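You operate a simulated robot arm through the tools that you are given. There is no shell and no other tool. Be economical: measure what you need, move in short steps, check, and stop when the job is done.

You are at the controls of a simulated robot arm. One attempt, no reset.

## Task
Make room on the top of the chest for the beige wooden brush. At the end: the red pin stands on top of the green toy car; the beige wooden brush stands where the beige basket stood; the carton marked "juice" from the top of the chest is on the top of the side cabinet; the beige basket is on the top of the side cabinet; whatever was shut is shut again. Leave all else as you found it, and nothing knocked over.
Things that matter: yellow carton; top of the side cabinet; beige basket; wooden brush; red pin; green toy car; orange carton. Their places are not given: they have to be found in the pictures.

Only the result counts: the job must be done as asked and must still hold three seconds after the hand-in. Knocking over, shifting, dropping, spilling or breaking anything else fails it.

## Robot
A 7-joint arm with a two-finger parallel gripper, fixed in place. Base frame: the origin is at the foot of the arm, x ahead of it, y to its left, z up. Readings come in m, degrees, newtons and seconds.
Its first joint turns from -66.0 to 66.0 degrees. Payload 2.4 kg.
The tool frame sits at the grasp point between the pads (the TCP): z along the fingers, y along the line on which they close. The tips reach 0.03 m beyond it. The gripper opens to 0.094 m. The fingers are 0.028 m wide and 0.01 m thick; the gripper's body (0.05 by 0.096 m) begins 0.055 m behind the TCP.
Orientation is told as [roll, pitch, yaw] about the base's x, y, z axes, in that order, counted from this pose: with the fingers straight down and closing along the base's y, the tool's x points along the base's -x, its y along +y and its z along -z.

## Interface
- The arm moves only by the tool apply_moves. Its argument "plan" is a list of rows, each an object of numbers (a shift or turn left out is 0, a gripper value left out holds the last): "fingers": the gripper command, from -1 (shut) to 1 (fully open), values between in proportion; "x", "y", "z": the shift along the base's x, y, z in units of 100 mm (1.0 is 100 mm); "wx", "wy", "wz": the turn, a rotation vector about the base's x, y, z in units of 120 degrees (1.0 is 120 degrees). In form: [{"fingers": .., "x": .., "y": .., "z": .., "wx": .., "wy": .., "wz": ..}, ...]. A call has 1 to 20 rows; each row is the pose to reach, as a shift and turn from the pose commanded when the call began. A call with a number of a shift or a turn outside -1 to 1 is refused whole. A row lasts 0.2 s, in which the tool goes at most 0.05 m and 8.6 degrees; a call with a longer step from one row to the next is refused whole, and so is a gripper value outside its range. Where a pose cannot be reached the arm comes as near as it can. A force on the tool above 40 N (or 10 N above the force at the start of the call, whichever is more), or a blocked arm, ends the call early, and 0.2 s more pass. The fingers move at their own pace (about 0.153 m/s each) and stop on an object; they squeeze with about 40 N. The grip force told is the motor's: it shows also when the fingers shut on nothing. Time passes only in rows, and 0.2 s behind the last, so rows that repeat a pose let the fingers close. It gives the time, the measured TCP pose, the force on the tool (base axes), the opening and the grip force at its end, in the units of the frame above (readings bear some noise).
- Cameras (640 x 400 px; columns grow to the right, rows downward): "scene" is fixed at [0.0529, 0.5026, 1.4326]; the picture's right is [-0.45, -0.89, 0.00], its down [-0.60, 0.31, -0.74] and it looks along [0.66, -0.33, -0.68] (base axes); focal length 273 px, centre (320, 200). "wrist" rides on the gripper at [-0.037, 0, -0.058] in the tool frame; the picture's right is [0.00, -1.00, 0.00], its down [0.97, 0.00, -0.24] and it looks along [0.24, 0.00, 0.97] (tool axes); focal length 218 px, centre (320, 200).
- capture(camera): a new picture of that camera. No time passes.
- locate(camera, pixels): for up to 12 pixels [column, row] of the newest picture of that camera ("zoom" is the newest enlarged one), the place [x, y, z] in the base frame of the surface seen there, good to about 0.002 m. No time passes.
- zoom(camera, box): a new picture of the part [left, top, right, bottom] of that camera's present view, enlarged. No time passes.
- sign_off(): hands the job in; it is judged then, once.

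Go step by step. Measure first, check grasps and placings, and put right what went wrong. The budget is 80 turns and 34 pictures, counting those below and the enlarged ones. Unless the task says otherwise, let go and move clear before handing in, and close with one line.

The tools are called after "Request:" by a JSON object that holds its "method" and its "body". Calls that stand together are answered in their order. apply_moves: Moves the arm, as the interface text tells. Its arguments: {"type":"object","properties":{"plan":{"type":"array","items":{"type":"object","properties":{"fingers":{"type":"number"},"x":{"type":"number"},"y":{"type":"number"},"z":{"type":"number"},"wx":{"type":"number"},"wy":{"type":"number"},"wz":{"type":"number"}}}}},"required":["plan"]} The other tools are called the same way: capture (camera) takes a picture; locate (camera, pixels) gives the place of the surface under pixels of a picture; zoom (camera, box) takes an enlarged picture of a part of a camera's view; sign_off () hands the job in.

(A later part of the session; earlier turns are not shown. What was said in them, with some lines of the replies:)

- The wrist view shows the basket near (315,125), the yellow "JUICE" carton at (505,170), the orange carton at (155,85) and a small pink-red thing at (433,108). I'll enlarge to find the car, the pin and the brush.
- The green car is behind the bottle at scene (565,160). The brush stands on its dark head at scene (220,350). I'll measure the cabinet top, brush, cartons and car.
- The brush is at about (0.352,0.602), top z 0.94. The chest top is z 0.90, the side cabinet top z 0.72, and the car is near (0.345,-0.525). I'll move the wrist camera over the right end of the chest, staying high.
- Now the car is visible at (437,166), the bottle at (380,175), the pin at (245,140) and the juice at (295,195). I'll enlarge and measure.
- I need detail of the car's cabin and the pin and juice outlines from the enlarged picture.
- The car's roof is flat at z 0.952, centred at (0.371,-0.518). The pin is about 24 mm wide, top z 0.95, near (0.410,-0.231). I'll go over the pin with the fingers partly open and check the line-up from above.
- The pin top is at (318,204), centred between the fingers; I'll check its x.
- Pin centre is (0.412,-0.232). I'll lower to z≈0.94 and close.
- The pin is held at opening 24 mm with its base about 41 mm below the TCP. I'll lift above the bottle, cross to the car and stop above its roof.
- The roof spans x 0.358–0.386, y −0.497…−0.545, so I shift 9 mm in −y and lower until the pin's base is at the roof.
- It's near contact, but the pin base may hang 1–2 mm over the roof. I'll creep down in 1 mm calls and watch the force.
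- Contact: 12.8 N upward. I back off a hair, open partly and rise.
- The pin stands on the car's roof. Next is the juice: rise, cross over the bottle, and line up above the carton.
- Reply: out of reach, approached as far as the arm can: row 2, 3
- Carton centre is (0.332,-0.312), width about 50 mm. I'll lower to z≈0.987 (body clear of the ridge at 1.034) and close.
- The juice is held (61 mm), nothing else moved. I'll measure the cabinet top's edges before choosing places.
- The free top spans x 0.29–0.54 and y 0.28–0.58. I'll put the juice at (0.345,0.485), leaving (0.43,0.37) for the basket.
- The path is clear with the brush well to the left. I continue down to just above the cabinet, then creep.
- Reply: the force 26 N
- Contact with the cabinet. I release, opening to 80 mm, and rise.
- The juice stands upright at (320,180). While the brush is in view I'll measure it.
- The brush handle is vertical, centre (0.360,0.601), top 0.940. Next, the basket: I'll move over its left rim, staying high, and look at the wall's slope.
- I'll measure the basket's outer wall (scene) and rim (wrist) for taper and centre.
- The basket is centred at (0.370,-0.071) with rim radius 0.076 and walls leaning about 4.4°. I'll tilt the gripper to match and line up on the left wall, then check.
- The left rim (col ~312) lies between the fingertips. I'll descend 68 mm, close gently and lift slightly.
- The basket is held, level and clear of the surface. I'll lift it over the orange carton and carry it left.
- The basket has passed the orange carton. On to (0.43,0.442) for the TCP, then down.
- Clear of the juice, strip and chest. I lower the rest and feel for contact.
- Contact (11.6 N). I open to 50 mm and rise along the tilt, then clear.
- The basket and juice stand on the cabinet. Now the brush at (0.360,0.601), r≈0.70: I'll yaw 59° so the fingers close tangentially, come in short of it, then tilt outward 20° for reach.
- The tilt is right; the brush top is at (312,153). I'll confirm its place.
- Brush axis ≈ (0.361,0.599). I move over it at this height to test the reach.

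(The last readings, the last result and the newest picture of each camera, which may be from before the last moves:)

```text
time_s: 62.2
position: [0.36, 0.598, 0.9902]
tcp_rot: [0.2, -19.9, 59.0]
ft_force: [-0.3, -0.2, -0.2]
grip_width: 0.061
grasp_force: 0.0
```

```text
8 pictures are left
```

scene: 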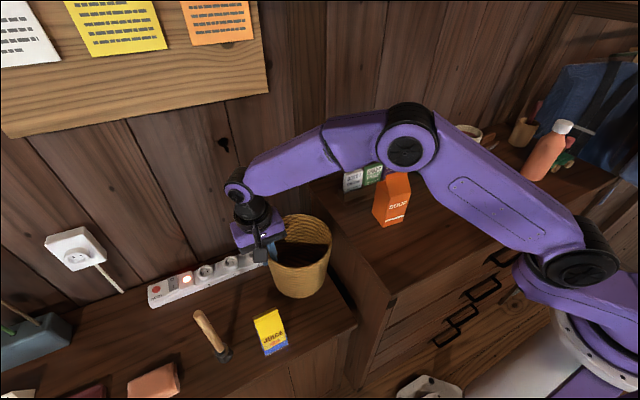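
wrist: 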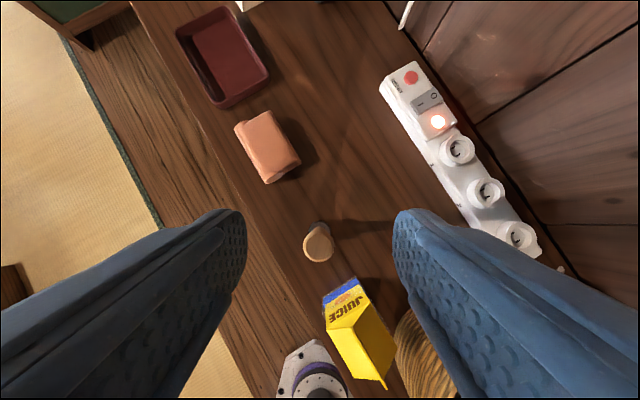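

The brush top (318,243) is centred between the fingers. Lower to z≈0.90 and close.

Request:
{"method": "apply_moves", "body": {"plan": [{"x": 0.005, "y": 0.01, "z": -0.3}, {"x": 0.005, "y": 0.01, "z": -0.6}, {"x": 0.005, "y": 0.01, "z": -0.9}, {"x": 0.005, "y": 0.01, "z": -0.9}, {"x": 0.005, "y": 0.01, "z": -0.9, "fingers": -1}, {"x": 0.005, "y": 0.01, "z": -0.9}, {"x": 0.005, "y": 0.01, "z": -0.9}]}}

Request:
{"method": "apply_moves", "body": {"plan": [{"z": 0.1}, {"z": 0.4}, {"z": 0.8}, {"z": 0.8}]}}

Request:
{"method": "capture", "body": {"camera": "scene"}}

```text
time_s: 63.8
position: [0.3587, 0.5991, 0.903]
tcp_rot: [0.0, -20.1, 59.0]
ft_force: [-0.5, 2.1, 0.6]
grip_width: 0.0199
grasp_force: 40.2
```

```text
time_s: 64.8
position: [0.3614, 0.5987, 0.9821]
tcp_rot: [0.0, -20.0, 59.1]
ft_force: [-0.2, 1.0, -0.7]
grip_width: 0.02
grasp_force: 40.2
```

```text
7 pictures are left
```

scene: 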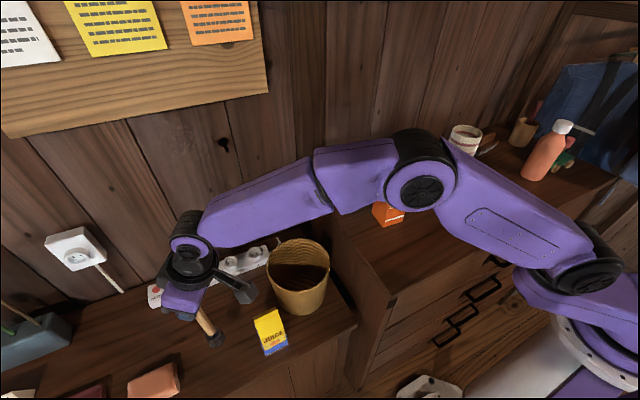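

The brush is held upright (20 mm). I'll rise, draw inward over the juice, then carry it along x≈0.33, in front of the orange carton, while undoing the yaw.

Request:
{"method": "apply_moves", "body": {"plan": [{"z": 0.4}, {"z": 0.75}, {"z": 0.75}]}}

Request:
{"method": "apply_moves", "body": {"plan": [{"x": -0.1, "y": -0.15, "z": 0.3}, {"x": -0.2, "y": -0.5, "z": 0.5}, {"x": -0.3, "y": -0.9, "z": 0.7}, {"x": -0.3, "y": -1.0, "z": 0.7}]}}

Request:
{"method": "apply_moves", "body": {"plan": [{"y": -0.35, "z": 0.1, "wz": -0.033}, {"y": -0.7, "z": 0.2, "wz": -0.067}, {"y": -1.0, "z": 0.25, "wz": -0.0983}]}}

Request:
{"method": "apply_moves", "body": {"plan": [{"y": -0.35, "wz": -0.033}, {"y": -0.7, "wz": -0.067}, {"y": -1.0, "wz": -0.0983}, {"y": -1.0, "wz": -0.0983}]}}

Request:
{"method": "capture", "body": {"camera": "scene"}}

```text
time_s: 65.6
position: [0.3618, 0.6002, 1.0556]
tcp_rot: [0.0, -20.0, 58.9]
ft_force: [-0.1, 0.5, -0.3]
grip_width: 0.0199
grasp_force: 40.0
```

```text
time_s: 66.6
position: [0.3316, 0.5001, 1.1277]
tcp_rot: [0.0, -20.0, 59.0]
ft_force: [0.4, 0.2, -0.3]
grip_width: 0.0199
grasp_force: 40.3
```

```text
time_s: 67.4
position: [0.3326, 0.4, 1.1501]
tcp_rot: [0.0, -20.1, 47.1]
ft_force: [0.3, -0.2, -0.4]
grip_width: 0.02
grasp_force: 40.5
```

```text
time_s: 68.4
position: [0.3319, 0.2981, 1.1518]
tcp_rot: [0.0, -20.1, 35.3]
ft_force: [-1.1, 0.0, -0.2]
grip_width: 0.02
grasp_force: 39.8
```

```text
6 pictures are left
```

scene: 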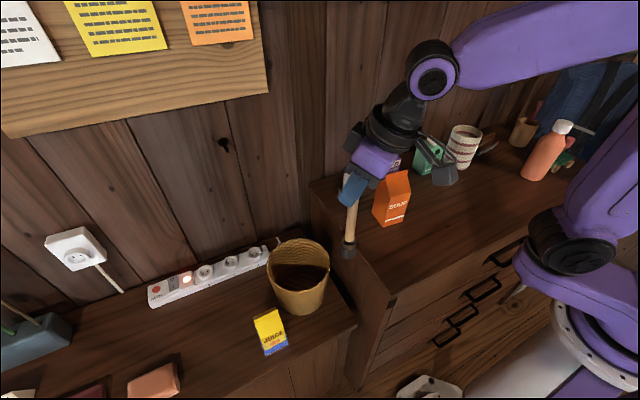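

Brush vertical, base ~65 mm above the chest top. Continue to the basket's old place at (0.370,-0.071).

Request:
{"method": "apply_moves", "body": {"plan": [{"y": -0.35, "wz": -0.033}, {"y": -0.7, "wz": -0.067}, {"y": -1.0, "wz": -0.0983}]}}

Request:
{"method": "apply_moves", "body": {"plan": [{"y": -0.35, "wz": -0.033}, {"y": -0.7, "wz": -0.067}, {"y": -1.0, "wz": -0.0983}]}}

Request:
{"method": "apply_moves", "body": {"plan": [{"y": -0.35, "wz": -0.033}, {"y": -0.7, "wz": -0.067}, {"y": -1.0, "wz": -0.0983}]}}

Request:
{"method": "apply_moves", "body": {"plan": [{"x": 0.2, "y": -0.35}, {"x": 0.39, "y": -0.7}, {"x": 0.39, "y": -0.7, "z": -0.3}, {"x": 0.39, "y": -0.7, "z": -0.6}, {"x": 0.39, "y": -0.7, "z": -0.6}]}}

Request:
{"method": "capture", "body": {"camera": "scene"}}

```text
time_s: 69.2
position: [0.3312, 0.1997, 1.1507]
tcp_rot: [0.0, -20.0, 23.5]
ft_force: [0.0, -0.2, -0.5]
grip_width: 0.0198
grasp_force: 39.3
```

```text
time_s: 70.0
position: [0.3322, 0.1004, 1.1512]
tcp_rot: [0.0, -20.0, 11.7]
ft_force: [-0.4, 0.7, -0.1]
grip_width: 0.0197
grasp_force: 39.8
```

```text
time_s: 70.8
position: [0.3315, -0.002, 1.1515]
tcp_rot: [0.0, -20.1, 0.1]
ft_force: [0.1, -0.7, -1.1]
grip_width: 0.0196
grasp_force: 41.1
```

```text
time_s: 72.0
position: [0.3689, -0.0713, 1.0899]
tcp_rot: [0.1, -20.0, 0.0]
ft_force: [0.1, -0.1, 0.0]
grip_width: 0.0197
grasp_force: 39.5
```

```text
5 pictures are left
```

scene: 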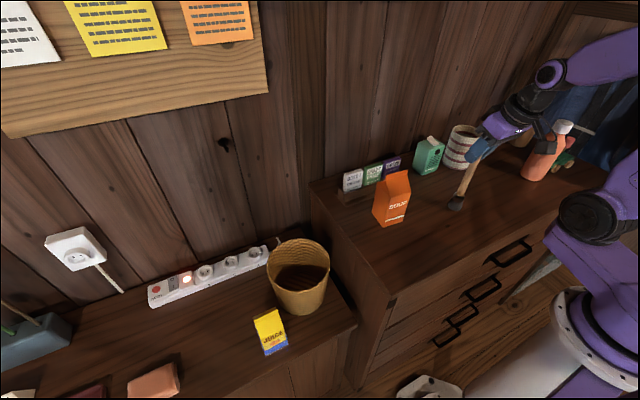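

The brush hangs over the spot. I check it's vertical via points on handle and head.

Request:
{"method": "locate", "body": {"camera": "scene", "pixels": [[471, 170], [467, 180], [463, 189], [459, 198], [456, 204]]}}

Request:
{"method": "apply_moves", "body": {"plan": [{"z": -0.05}, {"z": -0.05}]}}

Request:
{"method": "apply_moves", "body": {"plan": [{"z": -0.015}, {"z": -0.015}]}}

```text
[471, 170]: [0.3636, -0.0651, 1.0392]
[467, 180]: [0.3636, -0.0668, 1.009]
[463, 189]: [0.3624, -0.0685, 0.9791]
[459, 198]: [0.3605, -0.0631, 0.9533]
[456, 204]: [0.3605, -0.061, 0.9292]
```

```text
time_s: 72.6
position: [0.3697, -0.0703, 1.0865]
tcp_rot: [-0.1, -20.0, 0.0]
ft_force: [0.3, 0.3, -0.9]
grip_width: 0.0197
grasp_force: 39.5
```

```text
time_s: 73.2
position: [0.3688, -0.0706, 1.0846]
tcp_rot: [0.0, -20.1, 0.0]
ft_force: [-0.2, 0.3, -0.9]
grip_width: 0.0199
grasp_force: 39.6
```

Vertical. I creep down in small steps until contact.

Request:
{"method": "apply_moves", "body": {"plan": [{"z": -0.01}, {"z": -0.01}]}}

Request:
{"method": "apply_moves", "body": {"plan": [{"z": -0.01}, {"z": -0.01}]}}

```text
time_s: 73.8
position: [0.3704, -0.0709, 1.0841]
tcp_rot: [0.0, -20.1, 0.1]
ft_force: [-0.3, -0.8, 0.0]
grip_width: 0.0198
grasp_force: 39.8
```

```text
time_s: 74.4
position: [0.3697, -0.0714, 1.0832]
tcp_rot: [-0.1, -20.0, 0.0]
ft_force: [-0.4, -0.5, -0.2]
grip_width: 0.0197
grasp_force: 39.8
```

Request:
{"method": "apply_moves", "body": {"plan": [{"z": -0.01}, {"z": -0.01}]}}

Request:
{"method": "apply_moves", "body": {"plan": [{"z": -0.01}, {"z": -0.01}]}}

```text
time_s: 75.0
position: [0.3692, -0.0706, 1.0828]
tcp_rot: [0.0, -20.1, 0.0]
ft_force: [0.0, -0.2, -1.3]
grip_width: 0.0197
grasp_force: 39.8
```

```text
time_s: 75.6
position: [0.3693, -0.0705, 1.0827]
tcp_rot: [0.0, -20.2, 0.0]
ft_force: [-4.0, -2.0, 14.1]
grip_width: 0.0199
grasp_force: 40.1
```

Contact (14 N). Release and withdraw along the tool axis.

Request:
{"method": "apply_moves", "body": {"plan": [{"z": 0.005}, {"z": 0.005, "fingers": 0.3}, {"z": 0.005}, {"z": 0.005}, {"x": -0.1, "z": 0.28}, {"x": -0.24, "z": 0.66}, {"x": -0.36, "z": 1.0}, {"x": -0.36, "z": 1.0}]}}

Request:
{"method": "apply_moves", "body": {"plan": [{"x": -0.4}, {"x": -0.8}, {"x": -0.8}]}}

Request:
{"method": "capture", "body": {"camera": "scene"}}

Request:
{"method": "zoom", "body": {"camera": "scene", "box": [400, 90, 640, 240]}}

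```text
time_s: 77.4
position: [0.3335, -0.0698, 1.1833]
tcp_rot: [0.0, -20.0, 0.0]
ft_force: [1.3, 0.2, -0.4]
grip_width: 0.0609
grasp_force: 0.1
```

```text
time_s: 78.2
position: [0.2531, -0.0681, 1.183]
tcp_rot: [0.0, -20.0, 0.0]
ft_force: [0.3, 0.3, -0.3]
grip_width: 0.061
grasp_force: 0.0
```

```text
4 pictures are left
```

scene: 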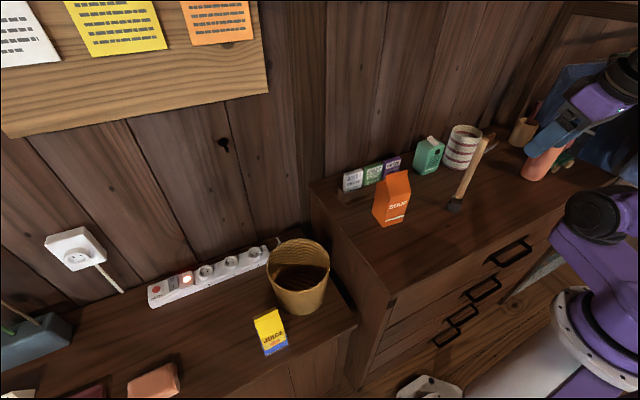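

```text
2.67 times, centred on (520, 165) of scene
```

zoom: 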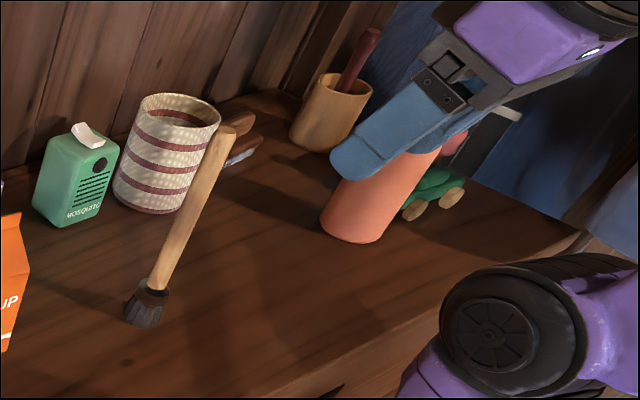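

The brush stands free on the basket's old spot, and the basket and juice stand on the side cabinet. The pin is visible on the car behind the bottle, the drawers are as they were and the arm is clear, so I'm handing in.

Request:
{"method": "sign_off", "body": {}}

```text
The job is handed in.
```

The job is done and handed in: the pin is on the car, the brush is where the basket stood, the juice and basket are on the side cabinet, and the drawers were never opened.
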